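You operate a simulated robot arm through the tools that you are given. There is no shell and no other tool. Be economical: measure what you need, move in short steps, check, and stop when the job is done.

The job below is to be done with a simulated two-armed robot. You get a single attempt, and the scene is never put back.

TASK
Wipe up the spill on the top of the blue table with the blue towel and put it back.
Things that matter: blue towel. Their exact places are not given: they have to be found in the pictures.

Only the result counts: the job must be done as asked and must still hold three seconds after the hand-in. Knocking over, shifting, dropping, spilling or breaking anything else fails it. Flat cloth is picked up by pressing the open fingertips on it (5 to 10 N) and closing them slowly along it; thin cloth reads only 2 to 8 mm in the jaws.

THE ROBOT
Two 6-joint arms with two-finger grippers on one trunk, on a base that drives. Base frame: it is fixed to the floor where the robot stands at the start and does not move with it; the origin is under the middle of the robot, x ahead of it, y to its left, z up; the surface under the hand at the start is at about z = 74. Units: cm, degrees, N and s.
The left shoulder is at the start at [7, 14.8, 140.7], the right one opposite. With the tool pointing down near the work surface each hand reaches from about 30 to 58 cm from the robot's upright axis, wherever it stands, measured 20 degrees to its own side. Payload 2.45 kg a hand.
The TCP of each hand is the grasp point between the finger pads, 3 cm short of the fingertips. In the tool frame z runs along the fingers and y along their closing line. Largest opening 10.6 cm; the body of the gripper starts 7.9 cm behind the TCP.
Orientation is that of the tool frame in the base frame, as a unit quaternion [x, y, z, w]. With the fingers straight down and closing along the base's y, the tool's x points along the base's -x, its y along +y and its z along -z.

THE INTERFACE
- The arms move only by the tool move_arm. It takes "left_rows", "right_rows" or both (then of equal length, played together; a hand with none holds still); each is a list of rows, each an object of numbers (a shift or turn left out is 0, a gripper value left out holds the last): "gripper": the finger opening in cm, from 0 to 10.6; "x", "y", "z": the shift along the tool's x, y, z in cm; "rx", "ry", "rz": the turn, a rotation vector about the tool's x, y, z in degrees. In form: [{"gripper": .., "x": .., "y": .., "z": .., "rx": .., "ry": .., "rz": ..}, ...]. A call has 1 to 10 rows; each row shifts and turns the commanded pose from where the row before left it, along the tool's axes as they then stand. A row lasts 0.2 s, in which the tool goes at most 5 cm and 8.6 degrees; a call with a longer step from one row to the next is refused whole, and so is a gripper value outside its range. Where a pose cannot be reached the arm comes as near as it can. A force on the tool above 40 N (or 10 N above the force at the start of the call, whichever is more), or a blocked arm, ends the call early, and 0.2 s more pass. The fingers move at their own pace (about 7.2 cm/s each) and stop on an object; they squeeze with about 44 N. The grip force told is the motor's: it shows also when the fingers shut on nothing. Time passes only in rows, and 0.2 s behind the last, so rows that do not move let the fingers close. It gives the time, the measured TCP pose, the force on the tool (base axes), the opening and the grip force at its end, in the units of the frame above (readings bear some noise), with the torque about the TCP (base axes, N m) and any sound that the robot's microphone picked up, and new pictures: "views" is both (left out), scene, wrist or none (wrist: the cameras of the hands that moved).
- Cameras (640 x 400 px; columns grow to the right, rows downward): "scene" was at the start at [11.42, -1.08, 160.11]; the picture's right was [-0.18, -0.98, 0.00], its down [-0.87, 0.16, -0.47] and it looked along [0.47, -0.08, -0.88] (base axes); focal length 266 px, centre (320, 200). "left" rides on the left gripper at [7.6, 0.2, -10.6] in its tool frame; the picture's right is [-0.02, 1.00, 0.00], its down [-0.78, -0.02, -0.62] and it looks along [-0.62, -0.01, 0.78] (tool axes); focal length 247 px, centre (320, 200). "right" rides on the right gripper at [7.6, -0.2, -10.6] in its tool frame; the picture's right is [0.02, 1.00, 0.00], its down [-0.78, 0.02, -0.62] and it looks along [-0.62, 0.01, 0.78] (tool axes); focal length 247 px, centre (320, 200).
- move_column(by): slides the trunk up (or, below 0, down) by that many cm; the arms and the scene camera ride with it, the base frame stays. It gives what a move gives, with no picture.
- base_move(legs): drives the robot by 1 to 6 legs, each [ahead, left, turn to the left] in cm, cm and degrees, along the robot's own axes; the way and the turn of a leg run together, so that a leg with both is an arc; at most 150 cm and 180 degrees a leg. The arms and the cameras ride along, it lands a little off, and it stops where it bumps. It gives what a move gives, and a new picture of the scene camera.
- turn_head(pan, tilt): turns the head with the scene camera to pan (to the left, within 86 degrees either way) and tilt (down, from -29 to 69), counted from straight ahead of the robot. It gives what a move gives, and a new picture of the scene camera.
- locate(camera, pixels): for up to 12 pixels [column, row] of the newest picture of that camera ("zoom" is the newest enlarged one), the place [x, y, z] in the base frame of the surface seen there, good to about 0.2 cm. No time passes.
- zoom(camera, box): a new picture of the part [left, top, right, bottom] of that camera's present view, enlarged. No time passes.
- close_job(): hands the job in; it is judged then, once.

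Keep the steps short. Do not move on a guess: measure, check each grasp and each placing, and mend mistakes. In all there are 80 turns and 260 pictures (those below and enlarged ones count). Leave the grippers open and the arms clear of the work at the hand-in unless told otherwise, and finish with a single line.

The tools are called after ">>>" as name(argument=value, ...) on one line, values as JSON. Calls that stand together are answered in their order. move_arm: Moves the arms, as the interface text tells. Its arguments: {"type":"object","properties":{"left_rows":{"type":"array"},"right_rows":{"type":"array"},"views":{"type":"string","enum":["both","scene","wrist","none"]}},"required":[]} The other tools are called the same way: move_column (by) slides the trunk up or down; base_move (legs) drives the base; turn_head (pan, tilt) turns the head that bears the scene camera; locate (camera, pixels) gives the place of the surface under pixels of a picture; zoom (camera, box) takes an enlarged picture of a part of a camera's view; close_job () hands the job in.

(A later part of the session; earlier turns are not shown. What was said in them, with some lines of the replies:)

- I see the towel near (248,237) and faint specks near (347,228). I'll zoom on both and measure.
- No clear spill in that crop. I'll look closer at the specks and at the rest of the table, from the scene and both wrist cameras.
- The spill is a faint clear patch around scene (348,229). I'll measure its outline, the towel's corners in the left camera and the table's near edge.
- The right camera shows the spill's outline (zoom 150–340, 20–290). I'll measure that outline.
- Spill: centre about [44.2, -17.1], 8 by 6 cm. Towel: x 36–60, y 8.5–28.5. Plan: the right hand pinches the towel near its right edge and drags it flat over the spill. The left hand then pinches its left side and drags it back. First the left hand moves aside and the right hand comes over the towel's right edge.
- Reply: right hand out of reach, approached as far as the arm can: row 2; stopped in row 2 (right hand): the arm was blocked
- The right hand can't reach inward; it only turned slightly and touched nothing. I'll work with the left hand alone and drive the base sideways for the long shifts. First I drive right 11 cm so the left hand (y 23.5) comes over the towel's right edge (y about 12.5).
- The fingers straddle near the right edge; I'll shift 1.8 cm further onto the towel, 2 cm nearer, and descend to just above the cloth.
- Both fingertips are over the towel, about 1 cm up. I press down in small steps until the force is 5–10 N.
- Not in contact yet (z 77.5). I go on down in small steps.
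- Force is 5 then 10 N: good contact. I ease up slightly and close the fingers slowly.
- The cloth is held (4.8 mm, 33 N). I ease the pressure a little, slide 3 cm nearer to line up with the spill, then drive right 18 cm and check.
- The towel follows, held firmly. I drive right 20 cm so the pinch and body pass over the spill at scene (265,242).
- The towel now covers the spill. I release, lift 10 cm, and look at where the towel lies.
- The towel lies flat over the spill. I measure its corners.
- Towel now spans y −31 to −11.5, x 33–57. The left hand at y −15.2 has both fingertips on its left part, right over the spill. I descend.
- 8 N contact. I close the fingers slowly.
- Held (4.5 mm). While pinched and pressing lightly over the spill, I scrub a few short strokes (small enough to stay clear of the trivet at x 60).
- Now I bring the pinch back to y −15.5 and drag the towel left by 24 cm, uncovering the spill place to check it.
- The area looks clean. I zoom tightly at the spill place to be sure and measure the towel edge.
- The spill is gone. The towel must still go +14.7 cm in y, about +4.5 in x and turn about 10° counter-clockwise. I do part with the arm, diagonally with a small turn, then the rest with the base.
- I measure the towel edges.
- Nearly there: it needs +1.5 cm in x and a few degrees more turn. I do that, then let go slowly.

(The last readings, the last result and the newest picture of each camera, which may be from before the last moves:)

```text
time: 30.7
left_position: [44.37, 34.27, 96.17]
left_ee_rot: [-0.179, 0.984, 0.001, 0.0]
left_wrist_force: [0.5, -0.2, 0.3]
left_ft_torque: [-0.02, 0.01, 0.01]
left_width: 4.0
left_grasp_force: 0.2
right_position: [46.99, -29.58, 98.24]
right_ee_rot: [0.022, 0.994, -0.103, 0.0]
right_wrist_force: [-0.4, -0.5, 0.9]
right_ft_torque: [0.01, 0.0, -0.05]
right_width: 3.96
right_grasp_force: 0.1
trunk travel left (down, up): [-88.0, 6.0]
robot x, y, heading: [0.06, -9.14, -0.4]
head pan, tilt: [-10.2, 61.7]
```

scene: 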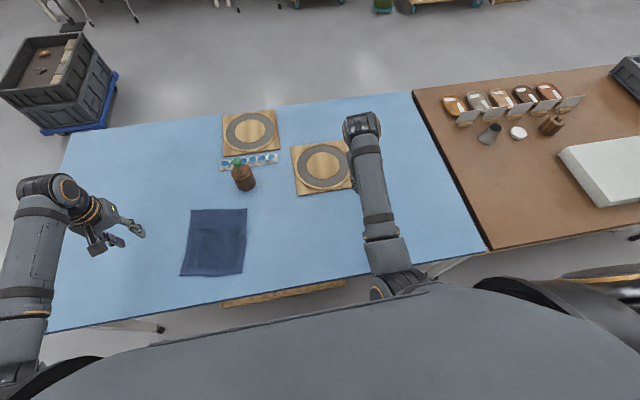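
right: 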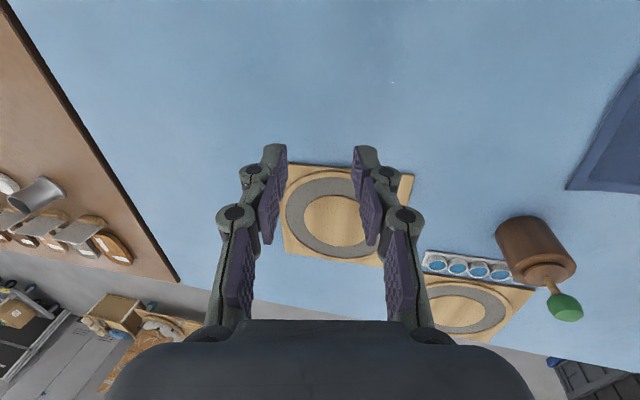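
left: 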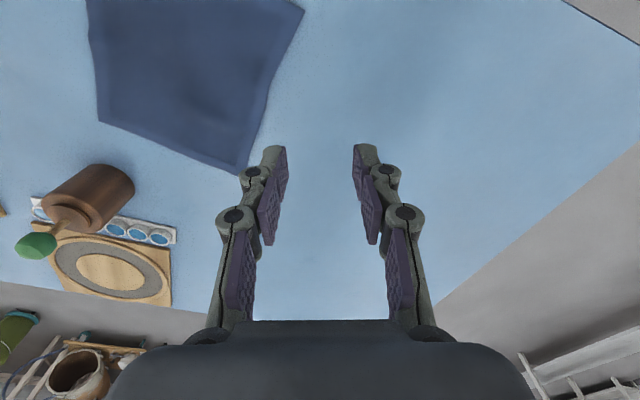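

The towel is free and flat. I measure its corners and recheck the spill place around (312,232).

>>> locate(camera="scene", pixels=[[192, 211], [246, 210], [243, 273], [182, 275], [213, 243], [318, 237]])

>>> zoom(camera="scene", box=[260, 200, 360, 262])

>>> zoom(camera="right", box=[320, 0, 640, 200])

>>> move_arm(left_rows=[{"gripper": 10.6}, {}, {}], right_rows=[{"gripper": 10.6}, {}, {}], views="scene")

```text
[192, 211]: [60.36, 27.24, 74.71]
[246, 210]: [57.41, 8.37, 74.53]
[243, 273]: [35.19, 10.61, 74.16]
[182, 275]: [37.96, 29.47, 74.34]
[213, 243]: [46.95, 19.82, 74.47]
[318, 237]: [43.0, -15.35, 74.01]
```

```text
6.40 times, centred on (310, 231) of scene
```

zoom: 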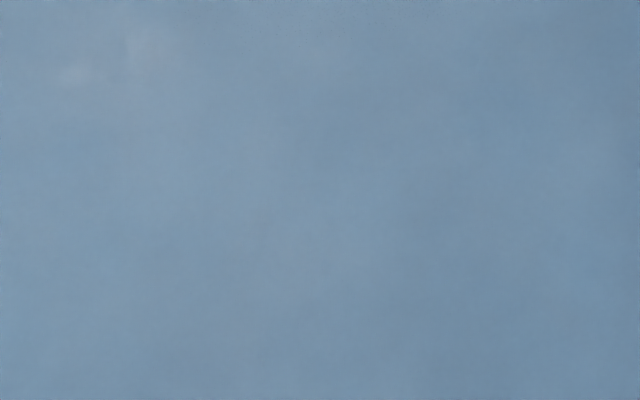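

```text
2.00 times, centred on (480, 100) of right
```

zoom: 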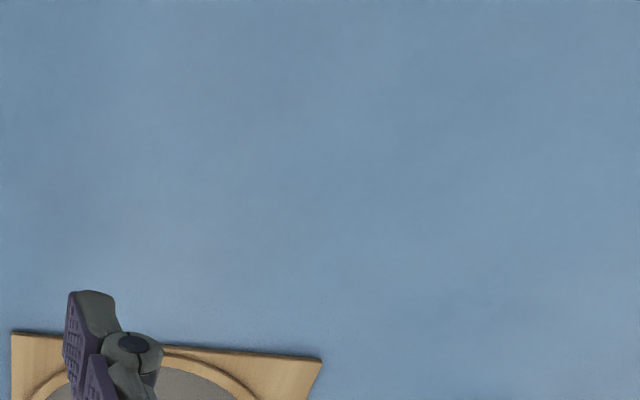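

```text
time: 31.5
left_position: [44.35, 34.14, 95.96]
left_ee_rot: [-0.181, 0.984, 0.0, 0.0]
left_wrist_force: [0.7, -0.2, -1.0]
left_ft_torque: [-0.05, 0.0, 0.0]
left_width: 10.58
left_grasp_force: 0.1
right_position: [47.12, -29.56, 98.23]
right_ee_rot: [0.022, 0.995, -0.102, 0.0]
right_wrist_force: [0.8, 0.0, -0.2]
right_ft_torque: [0.0, 0.01, 0.01]
right_width: 10.6
right_grasp_force: 0.0
trunk travel left (down, up): [-88.0, 6.0]
robot x, y, heading: [0.17, -8.78, 0.1]
head pan, tilt: [-10.2, 61.7]
```

scene: 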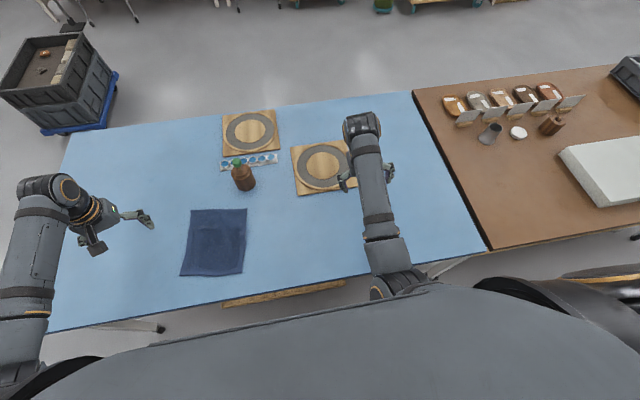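

The spill is gone from both views. The towel lies flat with its centre about [47.7, 18.9], within 1 cm of where it started. The other things on the table look unmoved, and both grippers are open and clear, so I hand in.

>>> close_job()

```text
The job is handed in.
```

The spill is wiped up and the blue towel is back in its place, its centre within about 1 cm of where it started and turned about 7°; the job is handed in.
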